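You operate a simulated robot arm through the tools that you are given. There is no shell and no other tool.

You are at the controls of a simulated robot arm. One attempt, no reset.

## Task
Put things in order on the top of the grey cabinet. At the end: the grey block from the top of the grey cabinet stands where the white plastic spacer stood; the grey brush holder from the top of the grey cabinet stands where the grey block stood; the blue foam corner from the top of the grey cabinet is in the teal parts tray; the white plastic spacer from the top of the grey cabinet stands on top of the blue grommets box; whatever was shut is shut again. Leave all else as you found it, and nothing knocked over. Set down upright: foam corner.

The check looks at the end state, three seconds after you hand in, the way a careful person would. Anything else that was tipped, shoved, dropped, spilled or broken makes it a failure.

## Robot
A 7-joint arm with a two-finger parallel gripper, fixed in place. Base frame: the origin is at the foot of the arm, x ahead of it, y to its left, z up; the work surface is at about z = 0. Readings come in mm, degrees, newtons and seconds.
With the tool pointing down near the work surface it reaches from about 220 to 580 mm from the base axis. Its first joint turns from -66.0 to 66.0 degrees. Payload 2.5 kg.
The TCP is the grasp point between the finger pads, 23 mm short of the fingertips. In the tool frame z runs along the fingers and y along their closing line. Largest opening 94 mm; finger width 38, thickness 10; the body of the gripper, 54 by 96 mm, starts 39 mm behind the TCP.
Orientation is that of the tool frame in the base frame, as [roll, pitch, yaw] about the fixed x, y, z axes, in that order (R = Rz(yaw) Ry(pitch) Rx(roll)). With the fingers straight down and closing along the base's y, the tool's x points along the base's -x, its y along +y and its z along -z.

## Interface
- The arm moves only by the tool nudge_tool. Its argument "moves" is a list of rows, each a list of 7 numbers: the shift along the tool's x, y, z in mm, then the turn, a rotation vector about the tool's x, y, z in degrees, then the finger opening in mm, from 0 to 94. In form: [[x, y, z, wx, wy, wz, gripper], ...]. A call has 1 to 20 rows; each row shifts and turns the commanded pose from where the row before left it, along the tool's axes as they then stand. Each row takes 0.2 s and may step no farther than 50 mm and 8.6 degrees from the row before; otherwise, or with a gripper value out of range, the whole call is refused. Where a pose cannot be reached the arm comes as near as it can. A force on the tool above 40 N (or 10 N above the force at the start of the call, whichever is more), or a blocked arm, ends the call early, and 0.2 s more pass. Each finger travels about 108 mm/s and halts on what it meets, pressing with about 34 N; the grip force reading is that of the motor and also rises with nothing between the fingers. The clock runs only during rows and for 0.2 s after the last one: add rows that do not move to give the fingers time. It gives the time, the measured TCP pose, the force on the tool (base axes), the opening and the grip force at its end, in the units of the frame above (readings bear some noise), with the torque about the TCP (base axes, N m) and any sound that the robot's microphone picked up.
- Cameras (640 x 400 px; columns grow to the right, rows downward): "scene" is fixed at [98.1, -395.1, 542.8]; the picture's right is [0.95, -0.30, 0.00], its down [-0.17, -0.56, -0.81] and it looks along [0.24, 0.77, -0.58] (base axes); focal length 325 px, centre (320, 200). "wrist" rides on the gripper at [86, 16, -74] in the tool frame; the picture's right is [-0.18, 0.98, 0.00], its down [-0.58, -0.11, -0.81] and it looks along [-0.79, -0.15, 0.59] (tool axes); focal length 243 px, centre (320, 200). There is no depth. A picture from a camera that has moved, and an enlarged one, comes with that camera's place and axes in the base frame and with its lens.
- get_image(camera): a new picture of that camera. No time passes.
- enlarge(camera, box): a new picture of the part [left, top, right, bottom] of that camera's present view, enlarged. No time passes.
- finish_job(): hands the job in; it is judged then, once.

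Nothing tells you positions but the pictures and the camera data. Unless the task says otherwise, let go and move clear before handing in.

The tools are called by a JSON object that holds its "name" and its "arguments". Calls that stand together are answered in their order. nudge_tool: Moves the arm, as the interface text tells. Its arguments: {"type":"object","properties":{"moves":{"type":"array","items":{"type":"array","items":{"type":"number"}}}},"required":["moves"]} The other tools are called the same way: get_image (camera) takes a picture; enlarge (camera, box) takes an enlarged picture of a part of a camera's view; finish_job () hands the job in.

At the start:

```text
clock: 0.0
tcp_pos: [420.5, 135.6, 328.8]
tool_rot: [180.0, 0.0, 179.9]
ft_force: [-0.1, -1.1, 0.6]
wrist_torque: [0.03, 0.02, -0.02]
width: 94.0
finger_force: 0.1
```

scene: 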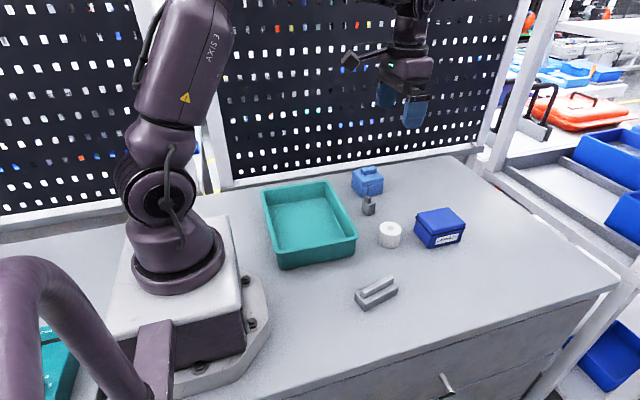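
wrist: 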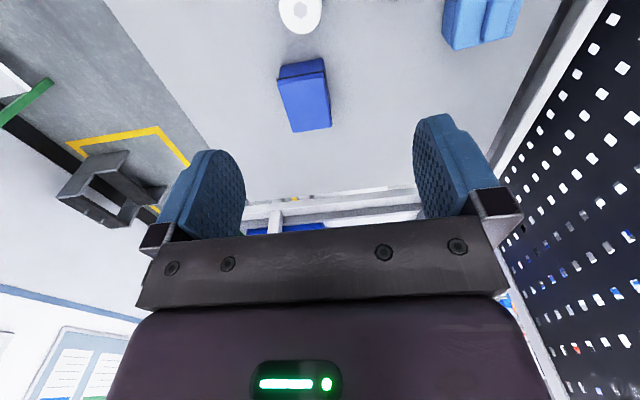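

I see a cabinet top with a teal tray, a blue foam corner at the back, a small grey block, a white spacer, a blue grommets box and a grey brush holder in front. I'll take enlarged pictures to locate everything before moving.

{"name": "enlarge", "arguments": {"camera": "scene", "box": [330, 150, 490, 250]}}

{"name": "enlarge", "arguments": {"camera": "scene", "box": [240, 160, 400, 280]}}

{"name": "enlarge", "arguments": {"camera": "scene", "box": [320, 240, 480, 340]}}

{"name": "enlarge", "arguments": {"camera": "wrist", "box": [200, 0, 560, 225]}}

```text
4.00 times, centred on (410, 200) of scene
camera zoom: at [98.1, -395.1, 542.8], right [0.95, -0.3, 0.0], down [-0.17, -0.56, -0.81], along [0.24, 0.77, -0.58], focal length 1300 px, centre (-40, 200)
```

zoom: 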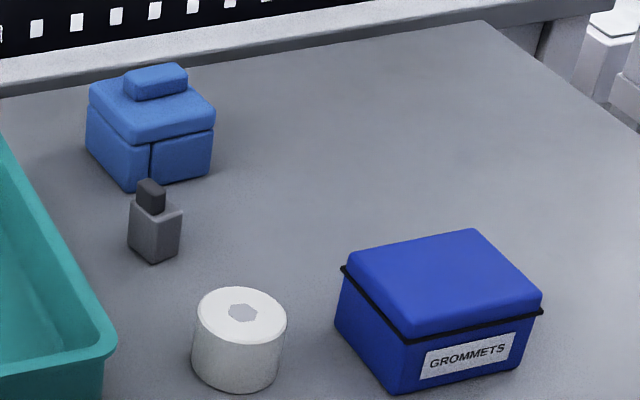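

```text
3.33 times, centred on (320, 220) of scene
camera zoom: at [98.1, -395.1, 542.8], right [0.95, -0.3, 0.0], down [-0.17, -0.56, -0.81], along [0.24, 0.77, -0.58], focal length 1083 px, centre (320, 133)
```

zoom: 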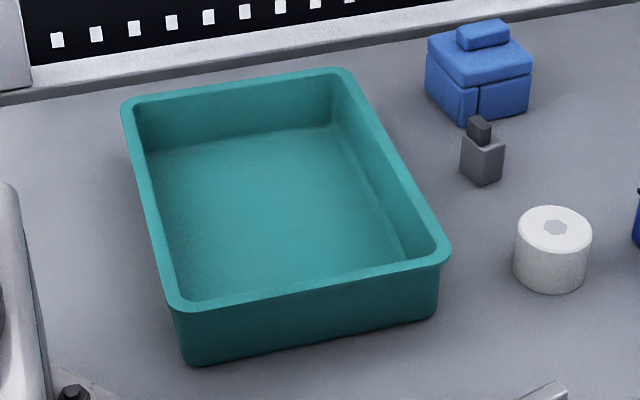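

```text
4.00 times, centred on (400, 290) of scene
camera zoom: at [98.1, -395.1, 542.8], right [0.95, -0.3, 0.0], down [-0.17, -0.56, -0.81], along [0.24, 0.77, -0.58], focal length 1300 px, centre (0, -160)
```

zoom: 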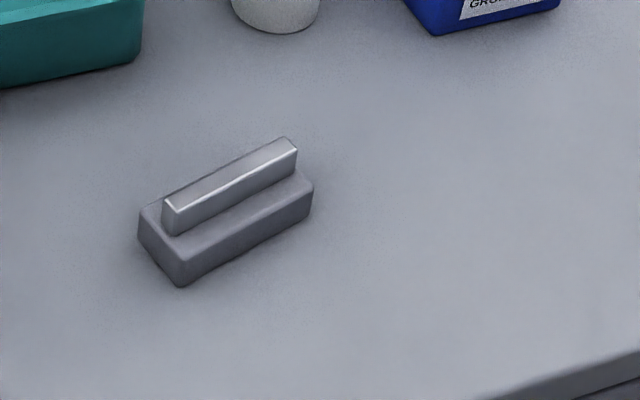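

```text
1.78 times, centred on (380, 112) of wrist
camera zoom: at [335.4, 152.0, 403.2], right [0.18, 0.98, 0.0], down [0.58, -0.11, 0.81], along [0.79, -0.15, -0.59], focal length 431 px, centre (213, 356)
```

zoom: 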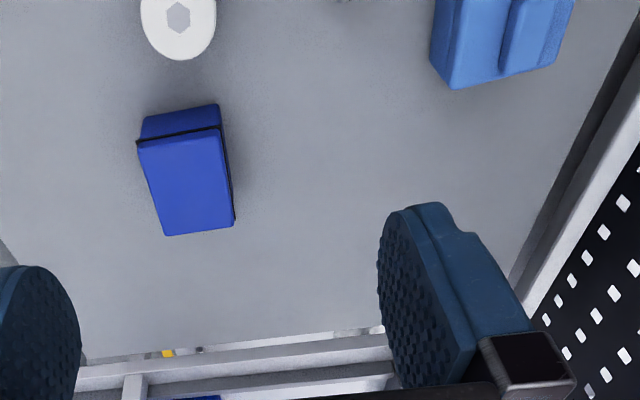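

I see two grey items: a small one with a dark tip next to the foam corner, and a long low one with a ridge in front. I need closer looks to tell which is the block and which is the brush holder.

{"name": "enlarge", "arguments": {"camera": "scene", "box": [352, 190, 384, 220]}}

{"name": "enlarge", "arguments": {"camera": "scene", "box": [346, 266, 406, 316]}}

{"name": "enlarge", "arguments": {"camera": "scene", "box": [340, 155, 396, 205]}}

{"name": "enlarge", "arguments": {"camera": "scene", "box": [400, 195, 480, 255]}}

{"name": "enlarge", "arguments": {"camera": "scene", "box": [0, 250, 320, 400]}}

{"name": "enlarge", "arguments": {"camera": "scene", "box": [400, 250, 640, 400]}}

```text
13.33 times, centred on (368, 205) of scene
camera zoom: at [98.1, -395.1, 542.8], right [0.95, -0.3, 0.0], down [-0.17, -0.56, -0.81], along [0.24, 0.77, -0.58], focal length 4334 px, centre (-320, 133)
```

zoom: 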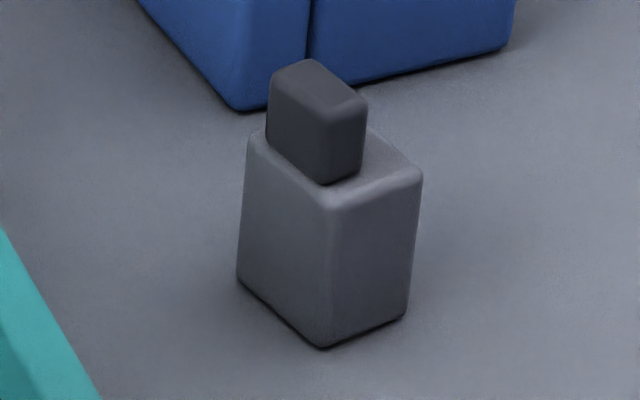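

```text
8.00 times, centred on (376, 291) of scene
camera zoom: at [98.1, -395.1, 542.8], right [0.95, -0.3, 0.0], down [-0.17, -0.56, -0.81], along [0.24, 0.77, -0.58], focal length 2600 px, centre (-128, -528)
```

zoom: 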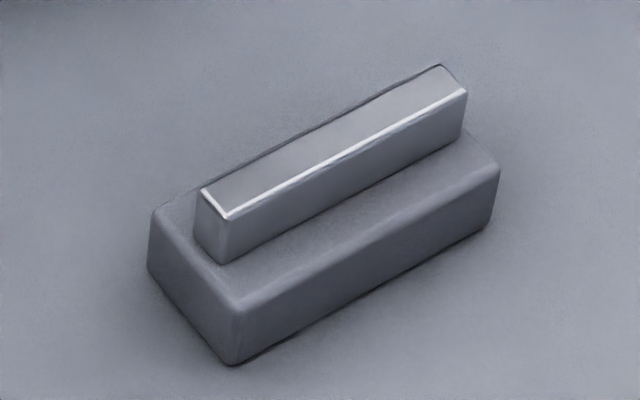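

```text
8.00 times, centred on (368, 180) of scene
camera zoom: at [98.1, -395.1, 542.8], right [0.95, -0.3, 0.0], down [-0.17, -0.56, -0.81], along [0.24, 0.77, -0.58], focal length 2600 px, centre (-64, 360)
```

zoom: 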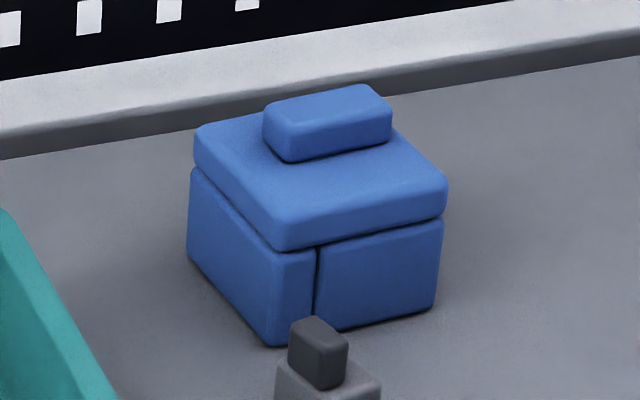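

```text
6.67 times, centred on (440, 225) of scene
camera zoom: at [98.1, -395.1, 542.8], right [0.95, -0.3, 0.0], down [-0.17, -0.56, -0.81], along [0.24, 0.77, -0.58], focal length 2167 px, centre (-480, 33)
```

zoom: 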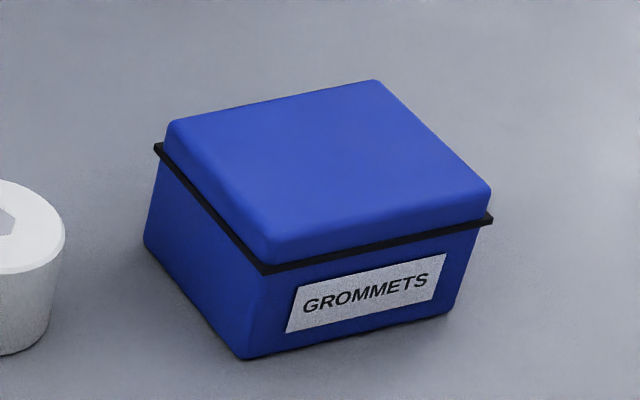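

```text
2.00 times, centred on (160, 325) of scene
camera zoom: at [98.1, -395.1, 542.8], right [0.95, -0.3, 0.0], down [-0.17, -0.56, -0.81], along [0.24, 0.77, -0.58], focal length 650 px, centre (640, -50)
```

zoom: 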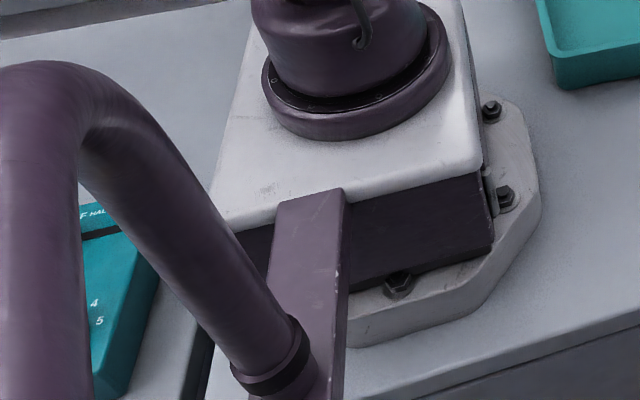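

```text
2.67 times, centred on (520, 325) of scene
camera zoom: at [98.1, -395.1, 542.8], right [0.95, -0.3, 0.0], down [-0.17, -0.56, -0.81], along [0.24, 0.77, -0.58], focal length 867 px, centre (-213, -133)
```

zoom: 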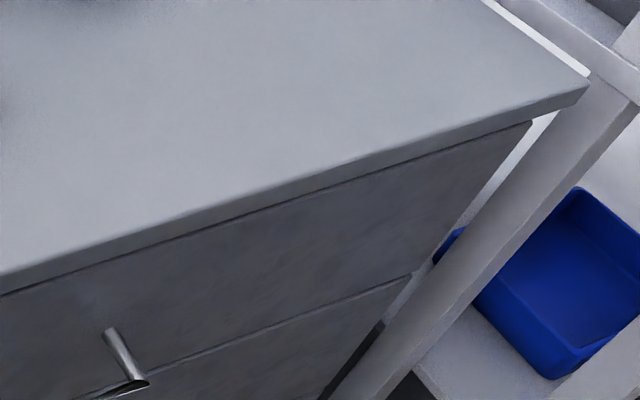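

The small grey body with the dark carbon-like tip (about x 431, y 231) looks like the brush holder, and the long stepped piece (about x 332, y −30) looks like the grey block. The spacer is near (432, 111), the grommets box near (551, 91), the foam corner near (472, 332), and the tray centre near (250, 225). I'll start with the foam corner and go above it for a close look.

{"name": "nudge_tool", "arguments": {"moves": [[-5, 41, 20, 0, 0, 0, 94], [-5, 41, 20, 0, 0, 0, 94], [-5, 41, 20, 0, 0, 0, 94], [-5, 41, 20, 0, 0, 0, 94], [0, 0, 0, 0, 0, 0, 94]]}}

{"name": "get_image", "arguments": {"camera": "wrist"}}

{"name": "get_image", "arguments": {"camera": "scene"}}

```text
clock: 1.2
tcp_pos: [438.3, 300.6, 249.9]
tool_rot: [179.9, -0.1, 180.0]
ft_force: [0.1, -0.2, -0.3]
wrist_torque: [-0.01, 0.02, 0.01]
width: 94.0
finger_force: 0.0
```

```text
taken
camera wrist: at [353.1, 317.4, 325.6], right [0.18, 0.98, 0.0], down [0.58, -0.11, 0.81], along [0.79, -0.15, -0.59], focal length 243 px, centre (320, 200)
```

wrist: 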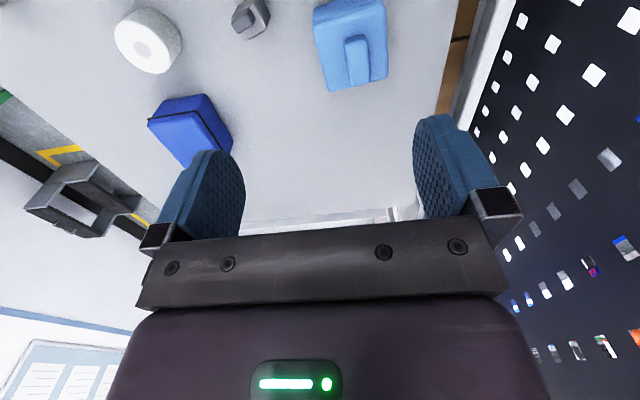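

```text
taken
```

scene: 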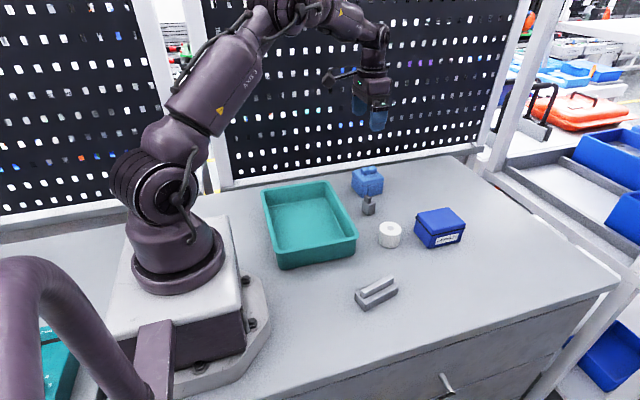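

The foam corner now shows at the top of the wrist view, with the brush holder and spacer to its left. I'll enlarge it to measure its sides and top knob.

{"name": "enlarge", "arguments": {"camera": "wrist", "box": [220, 0, 480, 120]}}

{"name": "enlarge", "arguments": {"camera": "wrist", "box": [300, 0, 400, 100]}}

```text
2.46 times, centred on (350, 60) of wrist
camera zoom: at [353.1, 317.4, 325.6], right [0.18, 0.98, 0.0], down [0.58, -0.11, 0.81], along [0.79, -0.15, -0.59], focal length 597 px, centre (246, 545)
```

zoom: 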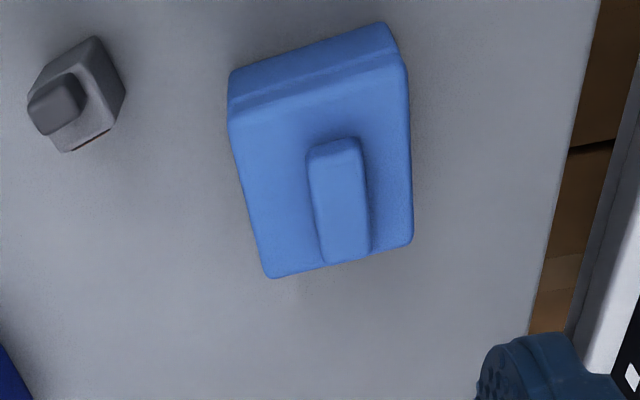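

```text
4.00 times, centred on (350, 50) of wrist
camera zoom: at [353.1, 317.4, 325.6], right [0.18, 0.98, 0.0], down [0.58, -0.11, 0.81], along [0.79, -0.15, -0.59], focal length 970 px, centre (200, 800)
```

zoom: 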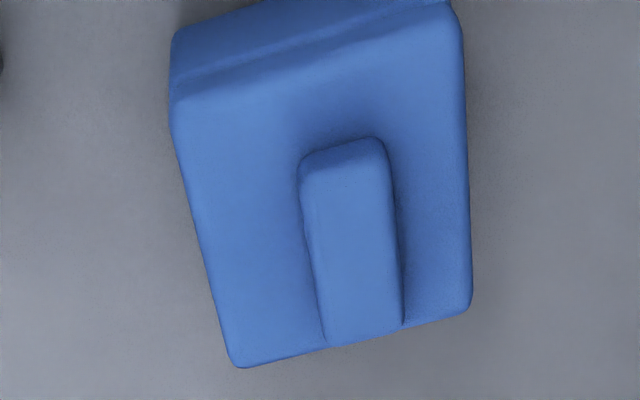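

The foam corner's body measures about 68 by 68 mm, centred near (473, 330), turned about 5°, with its slab top near z 52 and knob top near 65. I'll turn the tool to match and go to just above it.

{"name": "nudge_tool", "arguments": {"moves": [[0, 0, 0, 0, 0, -5, 94], [-12.5, 8.9, 33, 0, 0, 0, 94], [-12.5, 8.9, 33, 0, 0, 0, 94], [-12.5, 8.9, 33, 0, 0, 0, 94], [0, 0, 0, 0, 0, 0, 94]]}}

{"name": "get_image", "arguments": {"camera": "wrist"}}

{"name": "enlarge", "arguments": {"camera": "scene", "box": [310, 110, 440, 230]}}

```text
clock: 2.4
tcp_pos: [472.9, 330.5, 147.6]
tool_rot: [-179.9, 0.1, -175.0]
ft_force: [0.7, 0.0, -0.4]
wrist_torque: [-0.02, 0.01, 0.03]
width: 94.1
finger_force: 0.2
```

```text
taken
camera wrist: at [386.2, 338.3, 222.7], right [0.1, 1.0, 0.0], down [0.59, -0.06, 0.81], along [0.8, -0.08, -0.59], focal length 243 px, centre (320, 200)
```

wrist: 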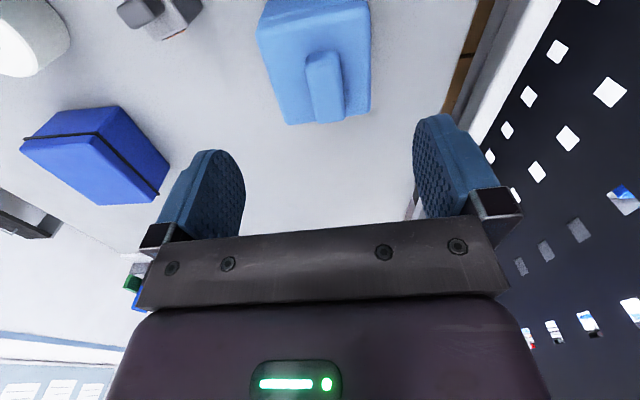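

```text
3.33 times, centred on (375, 170) of scene
camera zoom: at [98.1, -395.1, 542.8], right [0.95, -0.3, 0.0], down [-0.17, -0.56, -0.81], along [0.24, 0.77, -0.58], focal length 1083 px, centre (137, 300)
```

zoom: 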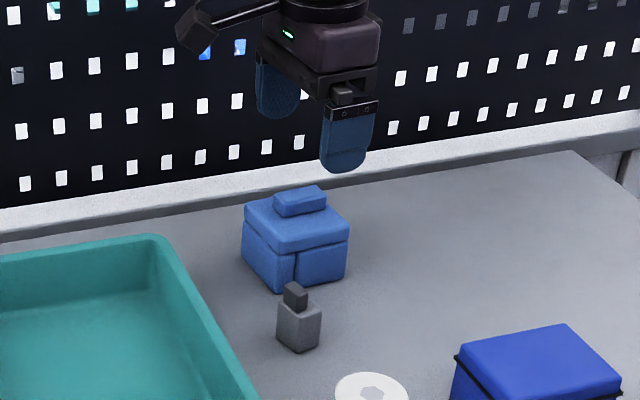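

The tool is centred over the foam corner, agreeing with the earlier measurement to within a millimetre or so. I'll go straight down to about z 40.

{"name": "nudge_tool", "arguments": {"moves": [[0, 0, 30, 0, 0, 0, 94], [0, 0, 30, 0, 0, 0, 94], [0, 0, 25, 0, 0, 0, 94], [0, 0, 14, 0, 0, 0, 94], [0, 0, 9, 0, 0, 0, 94], [0, 0, 0, 0, 0, 0, 94]]}}

{"name": "get_image", "arguments": {"camera": "wrist"}}

{"name": "enlarge", "arguments": {"camera": "scene", "box": [310, 130, 430, 230]}}

```text
clock: 3.8
tcp_pos: [473.0, 329.5, 39.4]
tool_rot: [-180.0, -0.1, -175.0]
ft_force: [-0.7, 0.1, -0.3]
wrist_torque: [0.03, 0.0, 0.02]
width: 93.9
finger_force: 0.0
```

```text
taken
camera wrist: at [387.0, 337.6, 114.7], right [0.1, 1.0, 0.0], down [0.59, -0.06, 0.81], along [0.8, -0.08, -0.59], focal length 243 px, centre (320, 200)
```

wrist: 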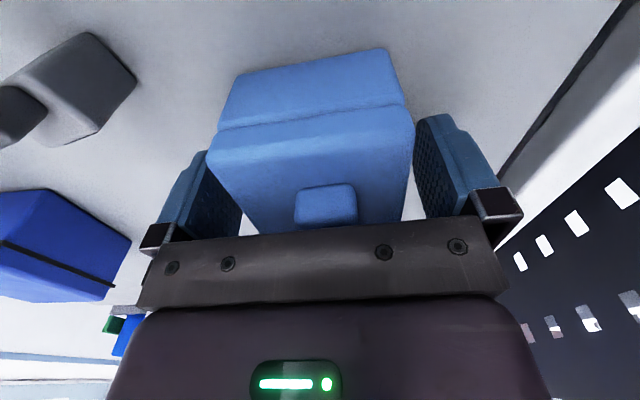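

```text
4.00 times, centred on (370, 180) of scene
camera zoom: at [98.1, -395.1, 542.8], right [0.95, -0.3, 0.0], down [-0.17, -0.56, -0.81], along [0.24, 0.77, -0.58], focal length 1300 px, centre (120, 280)
```

zoom: 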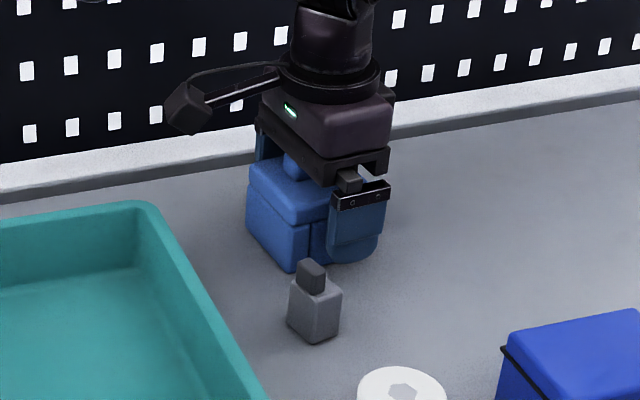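

The fingers straddle the foam corner with the knob clear of the gripper body. I'll close on it gradually.

{"name": "nudge_tool", "arguments": {"moves": [[0, 0, 0, 0, 0, 0, 80], [0, 0, 0, 0, 0, 0, 70], [0, 0, 0, 0, 0, 0, 60], [0, 0, 0, 0, 0, 0, 60], [0, 0, 0, 0, 0, 0, 60]]}}

{"name": "get_image", "arguments": {"camera": "wrist"}}

```text
clock: 5.0
tcp_pos: [474.2, 329.0, 39.5]
tool_rot: [-179.9, 0.0, -174.9]
ft_force: [-0.3, -0.3, 1.1]
wrist_torque: [-0.06, -0.01, 0.0]
width: 69.5
finger_force: 34.0
```

```text
taken
camera wrist: at [387.0, 337.6, 114.8], right [0.1, 1.0, 0.0], down [0.59, -0.06, 0.81], along [0.8, -0.08, -0.59], focal length 243 px, centre (320, 200)
```

wrist: 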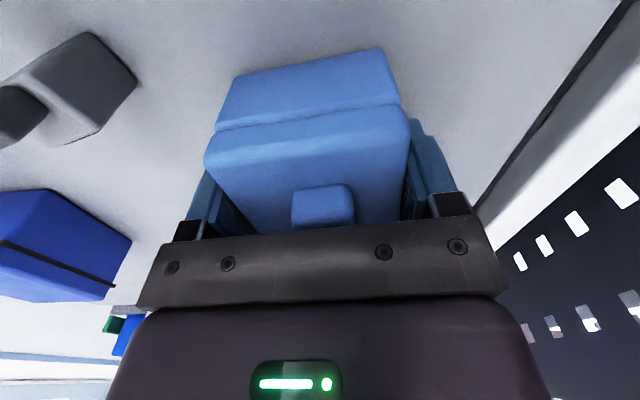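

The grip holds at 69.5 mm. I'll lift the foam corner straight up and check it.

{"name": "nudge_tool", "arguments": {"moves": [[0, 0, -5, 0, 0, 0, 60], [0, 0, -15, 0, 0, 0, 60], [0, 0, -25, 0, 0, 0, 60], [0, 0, -30, 0, 0, 0, 60], [0, 0, -25, 0, 0, 0, 60], [0, 0, -10, 0, 0, 0, 60], [0, 0, 0, 0, 0, 0, 60]]}}

{"name": "get_image", "arguments": {"camera": "scene"}}

{"name": "get_image", "arguments": {"camera": "wrist"}}

```text
clock: 6.6
tcp_pos: [474.6, 328.9, 149.6]
tool_rot: [179.9, 0.0, -175.0]
ft_force: [0.9, -0.1, -0.7]
wrist_torque: [-0.01, -0.02, -0.02]
width: 68.8
finger_force: 33.9
```

```text
taken
```

scene: 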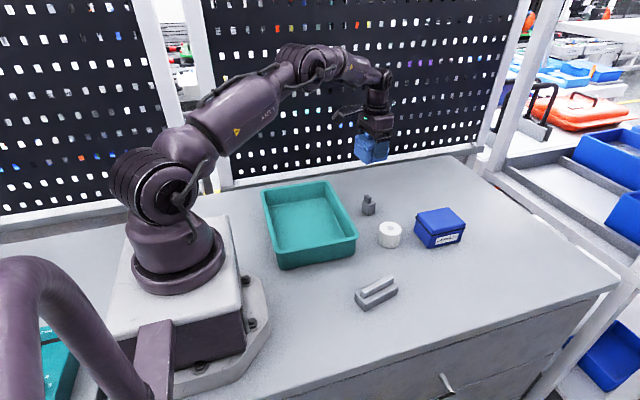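

```text
taken
camera wrist: at [388.1, 338.1, 226.2], right [0.1, 1.0, 0.0], down [0.59, -0.06, 0.81], along [0.8, -0.08, -0.59], focal length 243 px, centre (320, 200)
```

wrist: 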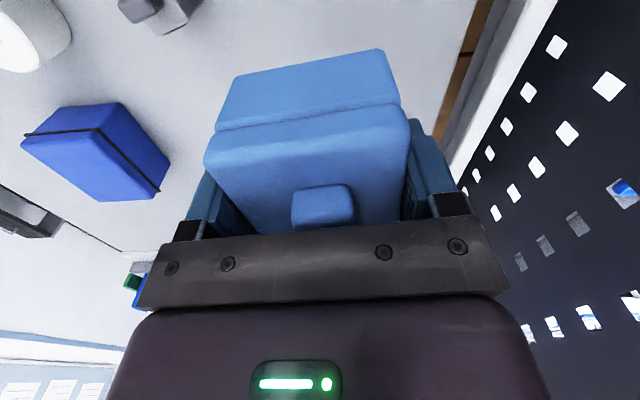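

The foam corner is held level. Now I'll carry it over the tray's middle near (251, 215), keeping it well above the rim.

{"name": "nudge_tool", "arguments": {"moves": [[15, -6, 0, 0, 0, 0, 60], [29, -11.7, 0, 0, 0, 0, 60], [29, -11.7, 0, 0, 0, 0, 60], [29, -11.7, 0, 0, 0, 0, 60], [29, -11.7, 0, 0, 0, 0, 60], [29, -11.7, 0, 0, 0, 0, 60], [29, -11.7, 0, 0, 0, 0, 60], [29, -11.7, 0, 0, 0, 0, 60], [14.5, -6.1, 0, 0, 0, 0, 60], [0, 0, 0, 0, 0, 0, 60]]}}

{"name": "get_image", "arguments": {"camera": "scene"}}

{"name": "get_image", "arguments": {"camera": "wrist"}}

```text
clock: 8.8
tcp_pos: [251.8, 216.1, 150.9]
tool_rot: [180.0, 0.0, -175.0]
ft_force: [0.4, -0.3, 0.2]
wrist_torque: [0.01, 0.01, 0.0]
width: 69.4
finger_force: 33.8
```

```text
taken
```

scene: 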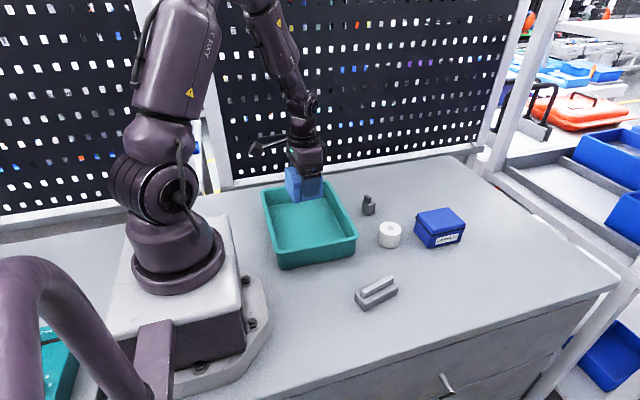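

```text
taken
camera wrist: at [165.3, 223.8, 226.0], right [0.1, 1.0, 0.0], down [0.59, -0.06, 0.81], along [0.8, -0.08, -0.59], focal length 243 px, centre (320, 200)
```

wrist: 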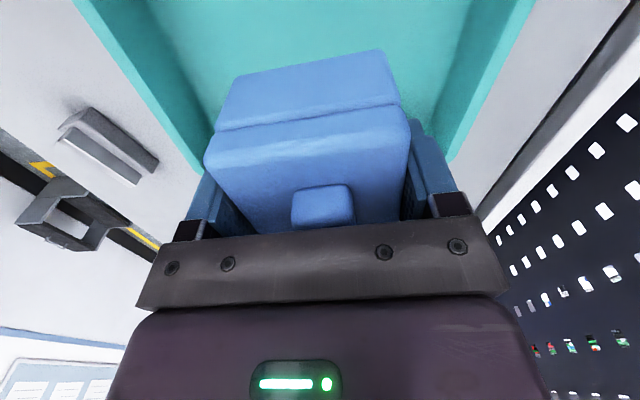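

The foam corner is over the tray with clear room on all sides. I'll lower it most of the way and then ease it down.

{"name": "nudge_tool", "arguments": {"moves": [[0, 0, 25, 0, 0, 0, 60], [0, 0, 30, 0, 0, 0, 60], [0, 0, 25, 0, 0, 0, 60], [0, 0, 12, 0, 0, 0, 60], [0, 0, 6, 0, 0, 0, 60], [0, 0, 0, 0, 0, 0, 60]]}}

{"name": "enlarge", "arguments": {"camera": "scene", "box": [240, 150, 400, 280]}}

```text
clock: 10.2
tcp_pos: [251.5, 216.3, 53.6]
tool_rot: [-180.0, 0.0, -175.0]
ft_force: [-0.1, 0.1, 0.0]
wrist_torque: [-0.03, 0.0, 0.04]
width: 69.1
finger_force: 33.7
```

```text
3.08 times, centred on (320, 215) of scene
camera zoom: at [98.1, -395.1, 542.8], right [0.95, -0.3, 0.0], down [-0.17, -0.56, -0.81], along [0.24, 0.77, -0.58], focal length 1000 px, centre (320, 154)
```

zoom: 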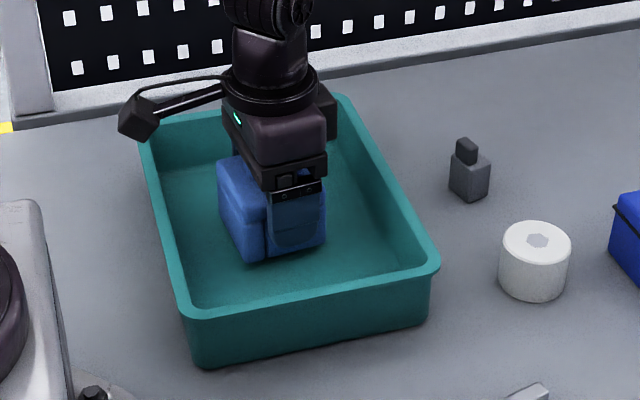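

The foam corner is about 14 mm above the cabinet level and inside the tray. I'll ease down in small steps until I feel the tray floor.

{"name": "nudge_tool", "arguments": {"moves": [[0, 0, 2, 0, 0, 0, 60], [0, 0, 2, 0, 0, 0, 60], [0, 0, 2, 0, 0, 0, 60], [0, 0, 1, 0, 0, 0, 60], [0, 0, 0, 0, 0, 0, 60]]}}

```text
clock: 11.4
tcp_pos: [251.5, 213.7, 46.6]
tool_rot: [179.9, 0.0, -175.0]
ft_force: [-0.2, 0.1, 0.1]
wrist_torque: [-0.03, 0.03, 0.05]
width: 69.2
finger_force: 34.0
```

Nothing has touched yet, with the foam's bottom about 7 mm up. I'll carry on down a millimetre at a time.

{"name": "nudge_tool", "arguments": {"moves": [[0, 0, 1, 0, 0, 0, 60], [0, 0, 1, 0, 0, 0, 60], [0, 0, 0, 0, 0, 0, 60]]}}

```text
clock: 12.2
tcp_pos: [252.7, 215.6, 44.4]
tool_rot: [-180.0, 0.0, -175.1]
ft_force: [-3.9, -1.0, 18.5]
wrist_torque: [-0.56, 0.2, -0.06]
width: 69.3
finger_force: 33.4
```

The foam corner is resting on the tray floor (18 N upward). I'll open the fingers, rise a touch and check.

{"name": "nudge_tool", "arguments": {"moves": [[0, 0, -0.5, 0, 0, 0, 60], [0, 0, 0, 0, 0, 0, 74], [0, 0, 0, 0, 0, 0, 86], [0, 0, 0, 0, 0, 0, 94], [0, 0, 0, 0, 0, 0, 94]]}}

{"name": "get_image", "arguments": {"camera": "wrist"}}

```text
clock: 13.4
tcp_pos: [252.8, 214.8, 45.4]
tool_rot: [-180.0, 0.0, -174.9]
ft_force: [-0.5, 0.2, 0.0]
wrist_torque: [0.01, 0.02, -0.01]
width: 94.0
finger_force: 0.1
```

```text
taken
camera wrist: at [165.8, 224.4, 120.9], right [0.1, 1.0, 0.0], down [0.59, -0.06, 0.81], along [0.8, -0.08, -0.59], focal length 243 px, centre (320, 200)
```

wrist: 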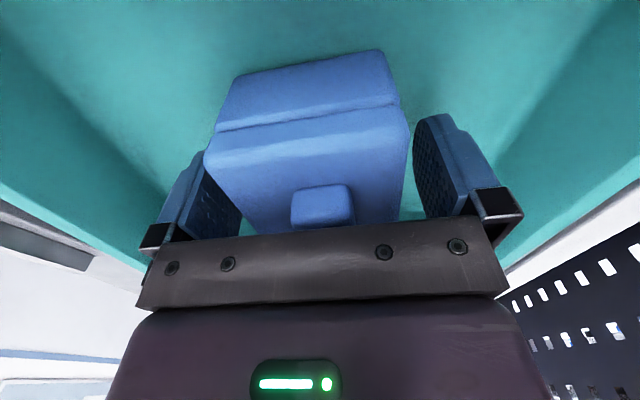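

The foam corner stands free in the tray. I'll rise well clear, turn the tool straight, and move over the white spacer.

{"name": "nudge_tool", "arguments": {"moves": [[0, 0, -10, 0, 0, 0, 94], [0, 0, -30, 0, 0, 0, 94], [0, 0, -40, 0, 0, 0, 94], [0, 0, -40, 0, 0, 0, 94], [0, 0, -20, 0, 0, 5, 94], [-30, -17.3, 0, 0, 0, 0, 94], [-30, -17.3, 0, 0, 0, 0, 94], [-30, -17.3, 0, 0, 0, 0, 94], [-30, -17.3, 0, 0, 0, 0, 94], [-30, -17.3, 0, 0, 0, 0, 94], [-29, -17.3, 10, 0, 0, 0, 94], [0, 0, 0, 0, 0, 0, 94]]}}

{"name": "get_image", "arguments": {"camera": "wrist"}}

{"name": "enlarge", "arguments": {"camera": "scene", "box": [240, 160, 400, 280]}}

```text
clock: 16.0
tcp_pos: [431.5, 114.8, 175.1]
tool_rot: [179.9, 0.0, 179.9]
ft_force: [0.7, 0.6, -0.1]
wrist_torque: [0.03, 0.0, -0.03]
width: 94.0
finger_force: 0.2
```

```text
taken
camera wrist: at [345.2, 130.5, 250.4], right [0.18, 0.98, 0.0], down [0.58, -0.11, 0.81], along [0.79, -0.15, -0.59], focal length 243 px, centre (320, 200)
```

wrist: 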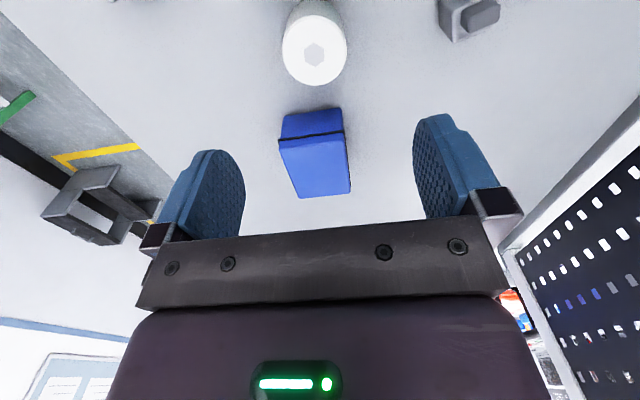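

```text
3.33 times, centred on (320, 220) of scene
camera zoom: at [98.1, -395.1, 542.8], right [0.95, -0.3, 0.0], down [-0.17, -0.56, -0.81], along [0.24, 0.77, -0.58], focal length 1083 px, centre (320, 133)
```

zoom: 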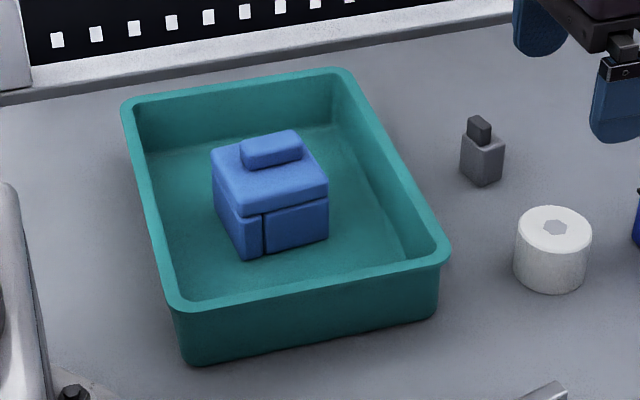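

The foam corner stands upright in the tray. Now I'll measure the spacer and the box's lid closely from here.

{"name": "enlarge", "arguments": {"camera": "wrist", "box": [260, 0, 380, 100]}}

{"name": "enlarge", "arguments": {"camera": "wrist", "box": [260, 95, 370, 205]}}

{"name": "enlarge", "arguments": {"camera": "wrist", "box": [420, 0, 510, 60]}}

```text
4.00 times, centred on (320, 50) of wrist
camera zoom: at [345.2, 130.5, 250.4], right [0.18, 0.98, 0.0], down [0.58, -0.11, 0.81], along [0.79, -0.15, -0.59], focal length 970 px, centre (320, 800)
```

zoom: 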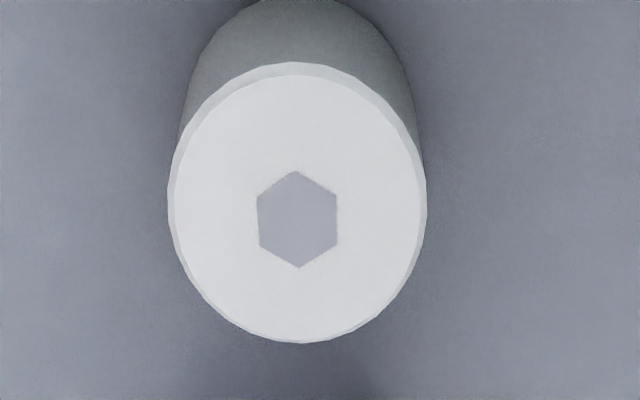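

```text
3.64 times, centred on (315, 150) of wrist
camera zoom: at [345.2, 130.5, 250.4], right [0.18, 0.98, 0.0], down [0.58, -0.11, 0.81], along [0.79, -0.15, -0.59], focal length 882 px, centre (338, 382)
```

zoom: 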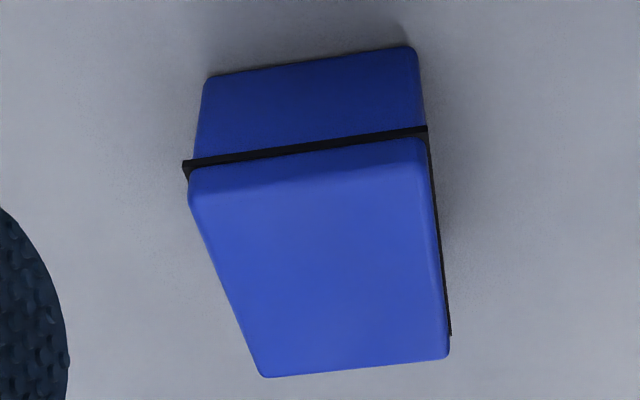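

```text
6.67 times, centred on (465, 30) of wrist
camera zoom: at [345.2, 130.5, 250.4], right [0.18, 0.98, 0.0], down [0.58, -0.11, 0.81], along [0.79, -0.15, -0.59], focal length 1618 px, centre (-647, 1333)
```

zoom: 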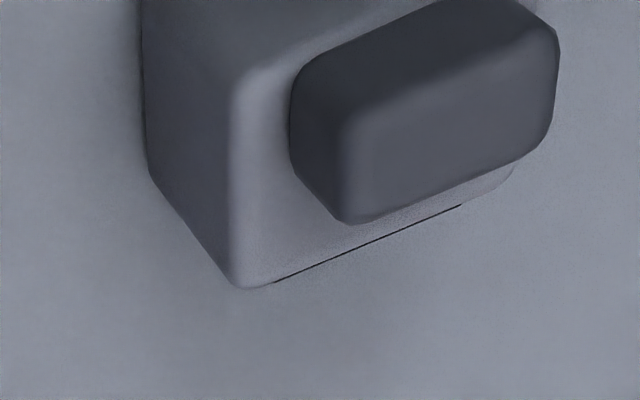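

The spacer is about 52 mm across and 40 tall, centred near (431.3, 110.5); the box lid's top is near z 58, centred near (549, 90), about 90 by 66 mm. I'll centre over the spacer and go down around it.

{"name": "nudge_tool", "arguments": {"moves": [[0, -4.3, 0, 0, 0, 0, 94], [0, 0, 35, 0, 0, 0, 94], [0, 0, 35, 0, 0, 0, 94], [0, 0, 30, 0, 0, 0, 94], [0, 0, 0, 0, 0, 0, 94]]}}

{"name": "get_image", "arguments": {"camera": "wrist"}}

```text
clock: 17.2
tcp_pos: [431.6, 106.0, 71.7]
tool_rot: [-179.9, 0.0, -179.9]
ft_force: [-0.6, 0.3, 0.0]
wrist_torque: [0.03, 0.02, 0.02]
width: 93.7
finger_force: 0.1
```

```text
taken
camera wrist: at [345.9, 121.9, 147.5], right [0.18, 0.98, 0.0], down [0.58, -0.11, 0.81], along [0.79, -0.15, -0.59], focal length 243 px, centre (320, 200)
```

wrist: 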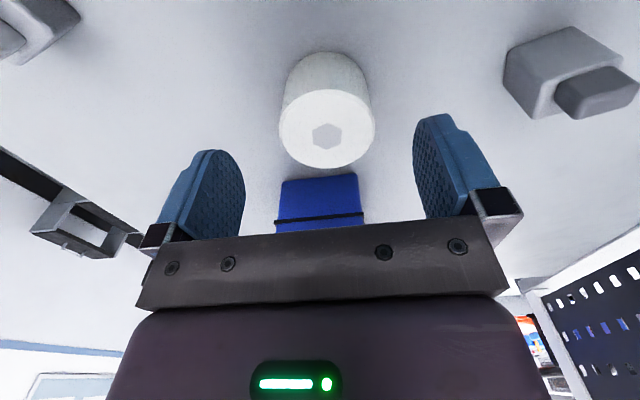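

The spacer reads at (431.5, 109.7) and the tool is about 3.7 mm too far to the right of it. I'll correct and go down to about z 31.

{"name": "nudge_tool", "arguments": {"moves": [[0, 3.7, 0, 0, 0, 0, 94], [0, 0, 20, 0, 0, 0, 94], [0, 0, 12, 0, 0, 0, 94], [0, 0, 8, 0, 0, 0, 94], [0, 0, 0, 0, 0, 0, 94], [0, 0, 0, 0, 0, 0, 94]]}}

{"name": "get_image", "arguments": {"camera": "wrist"}}

{"name": "enlarge", "arguments": {"camera": "scene", "box": [330, 150, 490, 270]}}

```text
clock: 18.6
tcp_pos: [430.9, 110.1, 34.0]
tool_rot: [179.9, 0.0, -180.0]
ft_force: [0.9, 0.2, -0.3]
wrist_torque: [0.0, 0.0, 0.01]
width: 94.1
finger_force: 0.0
```

```text
taken
camera wrist: at [346.4, 126.6, 109.0], right [0.18, 0.98, 0.0], down [0.58, -0.11, 0.81], along [0.79, -0.15, -0.59], focal length 243 px, centre (320, 200)
```

wrist: 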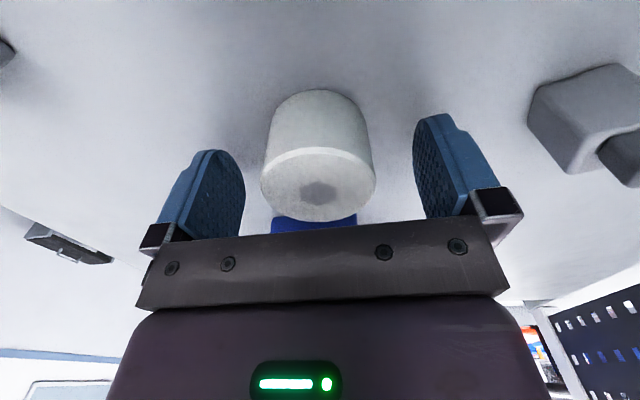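

```text
3.33 times, centred on (410, 210) of scene
camera zoom: at [98.1, -395.1, 542.8], right [0.95, -0.3, 0.0], down [-0.17, -0.56, -0.81], along [0.24, 0.77, -0.58], focal length 1083 px, centre (20, 167)
```

zoom: 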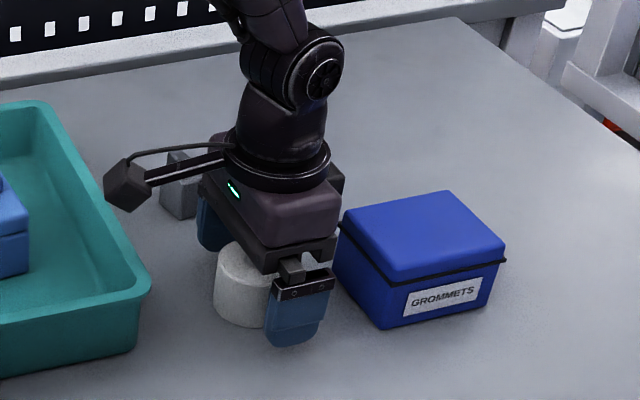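

The fingers straddle the spacer evenly. I'll close on it.

{"name": "nudge_tool", "arguments": {"moves": [[0, 0, 0, 0, 0, 0, 78], [0, 0, 0, 0, 0, 0, 64], [0, 0, 0, 0, 0, 0, 54], [0, 0, 0, 0, 0, 0, 44], [0, 0, 0, 0, 0, 0, 44], [0, 0, 0, 0, 0, 0, 44]]}}

{"name": "get_image", "arguments": {"camera": "wrist"}}

```text
clock: 20.0
tcp_pos: [432.5, 109.7, 34.4]
tool_rot: [-180.0, -0.1, -179.9]
ft_force: [0.2, 0.3, 0.2]
wrist_torque: [0.04, 0.05, 0.0]
width: 50.6
finger_force: 34.4
```

```text
taken
camera wrist: at [346.4, 126.6, 109.1], right [0.18, 0.98, 0.0], down [0.58, -0.11, 0.81], along [0.79, -0.15, -0.59], focal length 243 px, centre (320, 200)
```

wrist: 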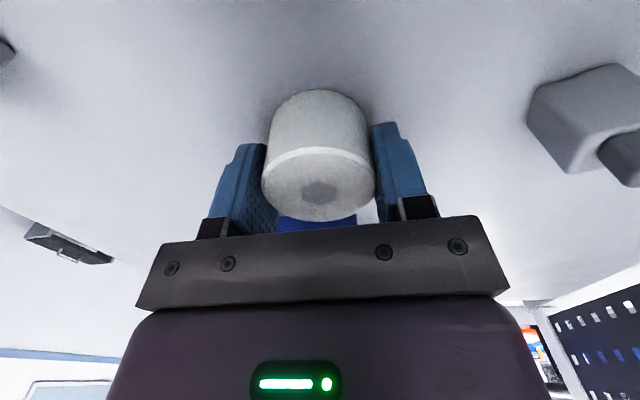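

The spacer is held at 50.6 mm across. I'll lift it and carry it above the grommets box.

{"name": "nudge_tool", "arguments": {"moves": [[0, 0, -5, 0, 0, 0, 44], [0, 0, -15, 0, 0, 0, 44], [0, 0, -30, 0, 0, 0, 44], [0, 0, -35, 0, 0, 0, 44], [0, 0, -25, 0, 0, 0, 44], [-17, -3, 0, 0, 0, 0, 44], [-30, -5, 0, 0, 0, 0, 44], [-30, -5, 0, 0, 0, 0, 44], [-25, -5, 0, 0, 0, 0, 44], [-15, -2, 0, 0, 0, 0, 44], [0, 0, 0, 0, 0, 0, 44], [0, 0, 0, 0, 0, 0, 44]]}}

{"name": "get_image", "arguments": {"camera": "wrist"}}

{"name": "enlarge", "arguments": {"camera": "scene", "box": [360, 130, 520, 260]}}

```text
clock: 22.6
tcp_pos: [548.7, 91.7, 147.9]
tool_rot: [-179.9, -0.1, -180.0]
ft_force: [-0.1, 0.6, -1.6]
wrist_torque: [0.01, 0.0, 0.0]
width: 50.7
finger_force: 34.5
```

```text
taken
camera wrist: at [463.7, 107.7, 222.1], right [0.18, 0.98, 0.0], down [0.58, -0.11, 0.81], along [0.79, -0.15, -0.59], focal length 243 px, centre (320, 200)
```

wrist: 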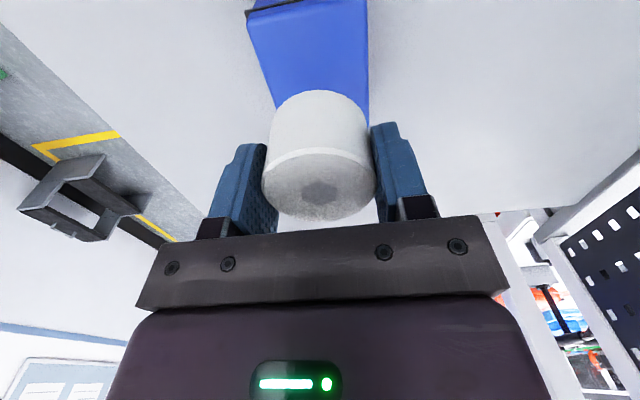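

```text
3.08 times, centred on (440, 195) of scene
camera zoom: at [98.1, -395.1, 542.8], right [0.95, -0.3, 0.0], down [-0.17, -0.56, -0.81], along [0.24, 0.77, -0.58], focal length 1000 px, centre (-49, 215)
```

zoom: 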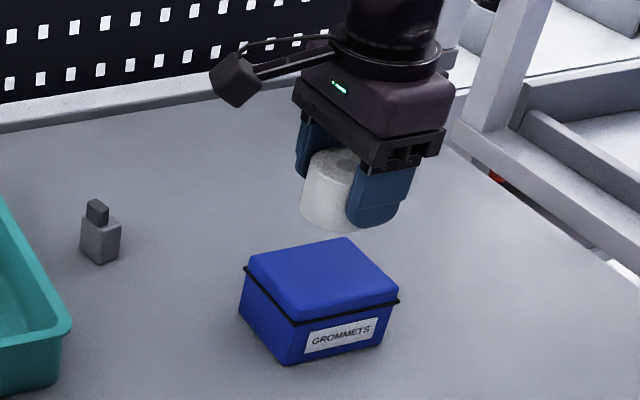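

The spacer is centred over the lid in both directions. I'll lower to just above the lid and look.

{"name": "nudge_tool", "arguments": {"moves": [[0, 0, 20, 0, 0, 0, 44], [0, 0, 18, 0, 0, 0, 44], [0, 0, 9, 0, 0, 0, 44], [0, 0, 0, 0, 0, 0, 44], [0, 0, 0, 0, 0, 0, 44]]}}

{"name": "enlarge", "arguments": {"camera": "scene", "box": [390, 150, 490, 260]}}

{"name": "get_image", "arguments": {"camera": "wrist"}}

```text
clock: 23.8
tcp_pos: [547.8, 90.8, 99.4]
tool_rot: [180.0, 0.0, 180.0]
ft_force: [0.0, -0.1, -0.2]
wrist_torque: [0.0, 0.02, 0.01]
width: 50.9
finger_force: 33.6
```

```text
3.64 times, centred on (440, 205) of scene
camera zoom: at [98.1, -395.1, 542.8], right [0.95, -0.3, 0.0], down [-0.17, -0.56, -0.81], along [0.24, 0.77, -0.58], focal length 1182 px, centre (-116, 182)
```

zoom: 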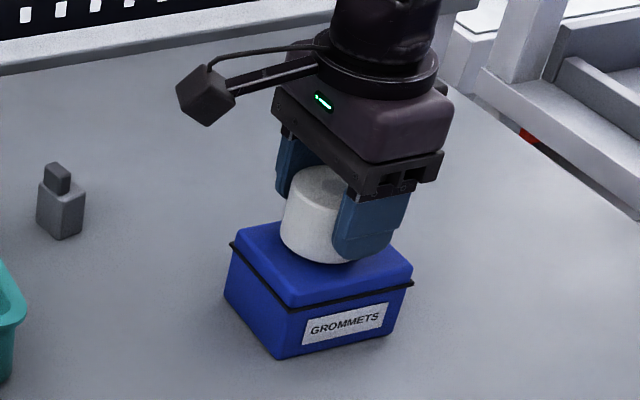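

```text
taken
camera wrist: at [462.7, 107.3, 174.5], right [0.18, 0.98, 0.0], down [0.58, -0.11, 0.81], along [0.79, -0.15, -0.59], focal length 243 px, centre (320, 200)
```

wrist: 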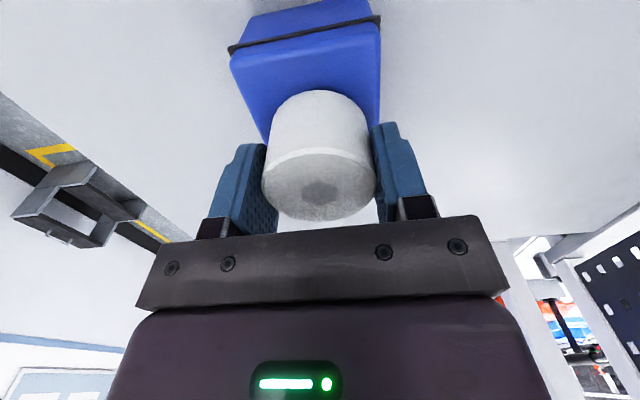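

The spacer hovers about 6–7 mm over the middle of the lid. I'll lower it gently until it touches.

{"name": "nudge_tool", "arguments": {"moves": [[0, 0, 1.5, 0, 0, 0, 44], [0, 0, 1.5, 0, 0, 0, 44], [0, 0, 1, 0, 0, 0, 44], [0, 0, 0, 0, 0, 0, 44], [0, 0, 0, 0, 0, 0, 44]]}}

```text
clock: 25.0
tcp_pos: [549.4, 91.1, 95.1]
tool_rot: [180.0, 0.0, -179.9]
ft_force: [-0.5, 0.1, 1.6]
wrist_torque: [0.02, 0.03, -0.01]
width: 50.8
finger_force: 33.9
```

{"name": "nudge_tool", "arguments": {"moves": [[0, 0, 0.8, 0, 0, 0, 44], [0, 0, 0, 0, 0, 0, 44]]}}

{"name": "enlarge", "arguments": {"camera": "scene", "box": [390, 170, 480, 260]}}

```text
clock: 25.6
tcp_pos: [548.4, 90.4, 94.1]
tool_rot: [-180.0, 0.1, 179.9]
ft_force: [-2.1, -2.4, 8.6]
wrist_torque: [-0.03, 0.13, 0.01]
width: 50.5
finger_force: 34.0
```

```text
4.44 times, centred on (435, 215) of scene
camera zoom: at [98.0, -395.1, 542.8], right [0.95, -0.3, 0.0], down [-0.17, -0.56, -0.81], along [0.24, 0.77, -0.58], focal length 1444 px, centre (-191, 133)
```

zoom: 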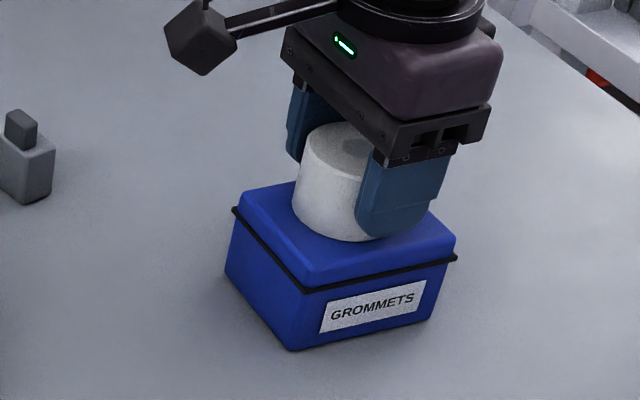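

The spacer now rests on the lid with about 9 N upward, near the lid's centre. I'll open the fingers slowly and evenly.

{"name": "nudge_tool", "arguments": {"moves": [[0, 0, -0.4, 0, 0, 0, 44], [0, 0, 0, 0, 0, 0, 54], [0, 0, 0, 0, 0, 0, 64], [0, 0, 0, 0, 0, 0, 76], [0, 0, 0, 0, 0, 0, 88], [0, 0, 0, 0, 0, 0, 94], [0, 0, 0, 0, 0, 0, 94]]}}

{"name": "get_image", "arguments": {"camera": "wrist"}}

{"name": "enlarge", "arguments": {"camera": "scene", "box": [390, 170, 480, 260]}}

```text
clock: 27.2
tcp_pos: [550.1, 91.7, 93.7]
tool_rot: [179.9, 0.1, 180.0]
ft_force: [-0.2, -0.1, -0.1]
wrist_torque: [0.0, -0.01, 0.01]
width: 93.8
finger_force: 0.0
```

```text
taken
camera wrist: at [462.9, 107.6, 168.8], right [0.18, 0.98, 0.0], down [0.58, -0.11, 0.81], along [0.79, -0.15, -0.59], focal length 243 px, centre (320, 200)
```

wrist: 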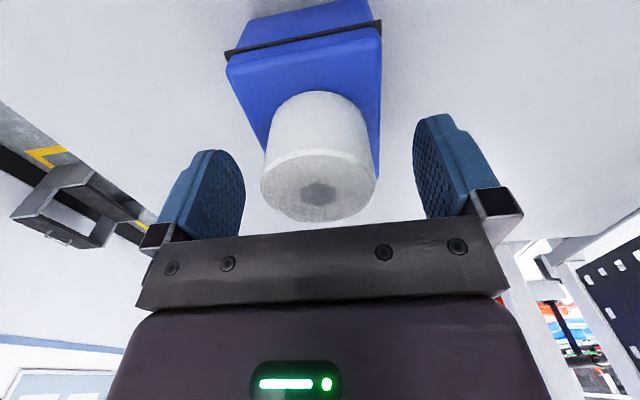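

```text
4.44 times, centred on (435, 215) of scene
camera zoom: at [98.1, -395.1, 542.8], right [0.95, -0.3, 0.0], down [-0.17, -0.56, -0.81], along [0.24, 0.77, -0.58], focal length 1444 px, centre (-191, 133)
```

zoom: 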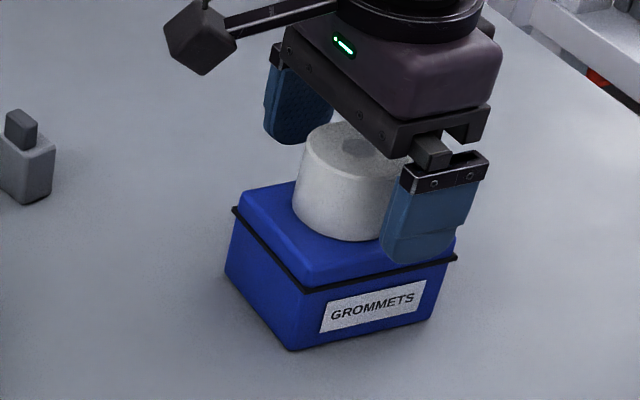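

The spacer stands on the lid by itself. I'll rise clear and travel to above the long grey block, turning the tool about 12° to match it.

{"name": "nudge_tool", "arguments": {"moves": [[0, 0, -8, 0, 0, 0, 94], [0, 0, -25, 0, 0, 0, 94], [0, 0, -35, 0, 0, 0, 94], [0, 0, -25, 0, 0, 0, 94], [20, -11, 0, 0, 0, 0, 94], [33, -18, 0, 0, 0, 0, 94], [33, -18, 0, 0, 0, 0, 94], [33, -18, 0, 0, 0, 0, 94], [33, -18, 0, 0, 0, 0, 94], [33, -18, 0, 0, 0, 0, 94], [33, -20, 0, 0, 0, 0, 94], [0, 0, 10, 0, 0, -6, 94], [0, 0, 10, 0, 0, -6, 94], [0, 0, 0, 0, 0, 0, 94], [0, 0, 0, 0, 0, 0, 94]]}}

{"name": "get_image", "arguments": {"camera": "wrist"}}

{"name": "get_image", "arguments": {"camera": "scene"}}

```text
clock: 30.4
tcp_pos: [331.1, -30.5, 167.1]
tool_rot: [-180.0, 0.0, -168.0]
ft_force: [-0.9, -0.3, 0.1]
wrist_torque: [0.02, 0.01, 0.04]
width: 93.9
finger_force: 0.0
```

```text
taken
camera wrist: at [244.2, -32.5, 241.7], right [-0.03, 1.0, 0.0], down [0.59, 0.01, 0.81], along [0.81, 0.02, -0.59], focal length 243 px, centre (320, 200)
```

wrist: 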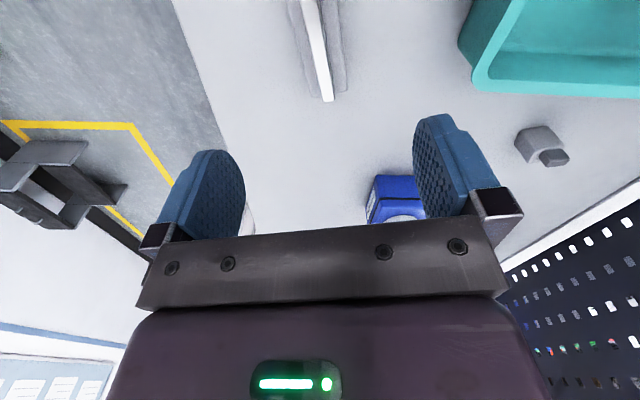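

```text
taken
```

scene: 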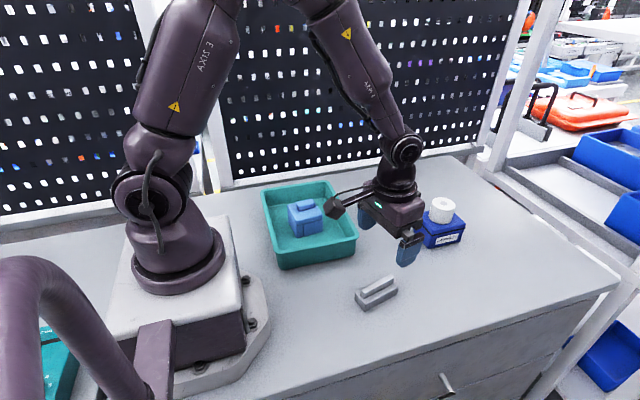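

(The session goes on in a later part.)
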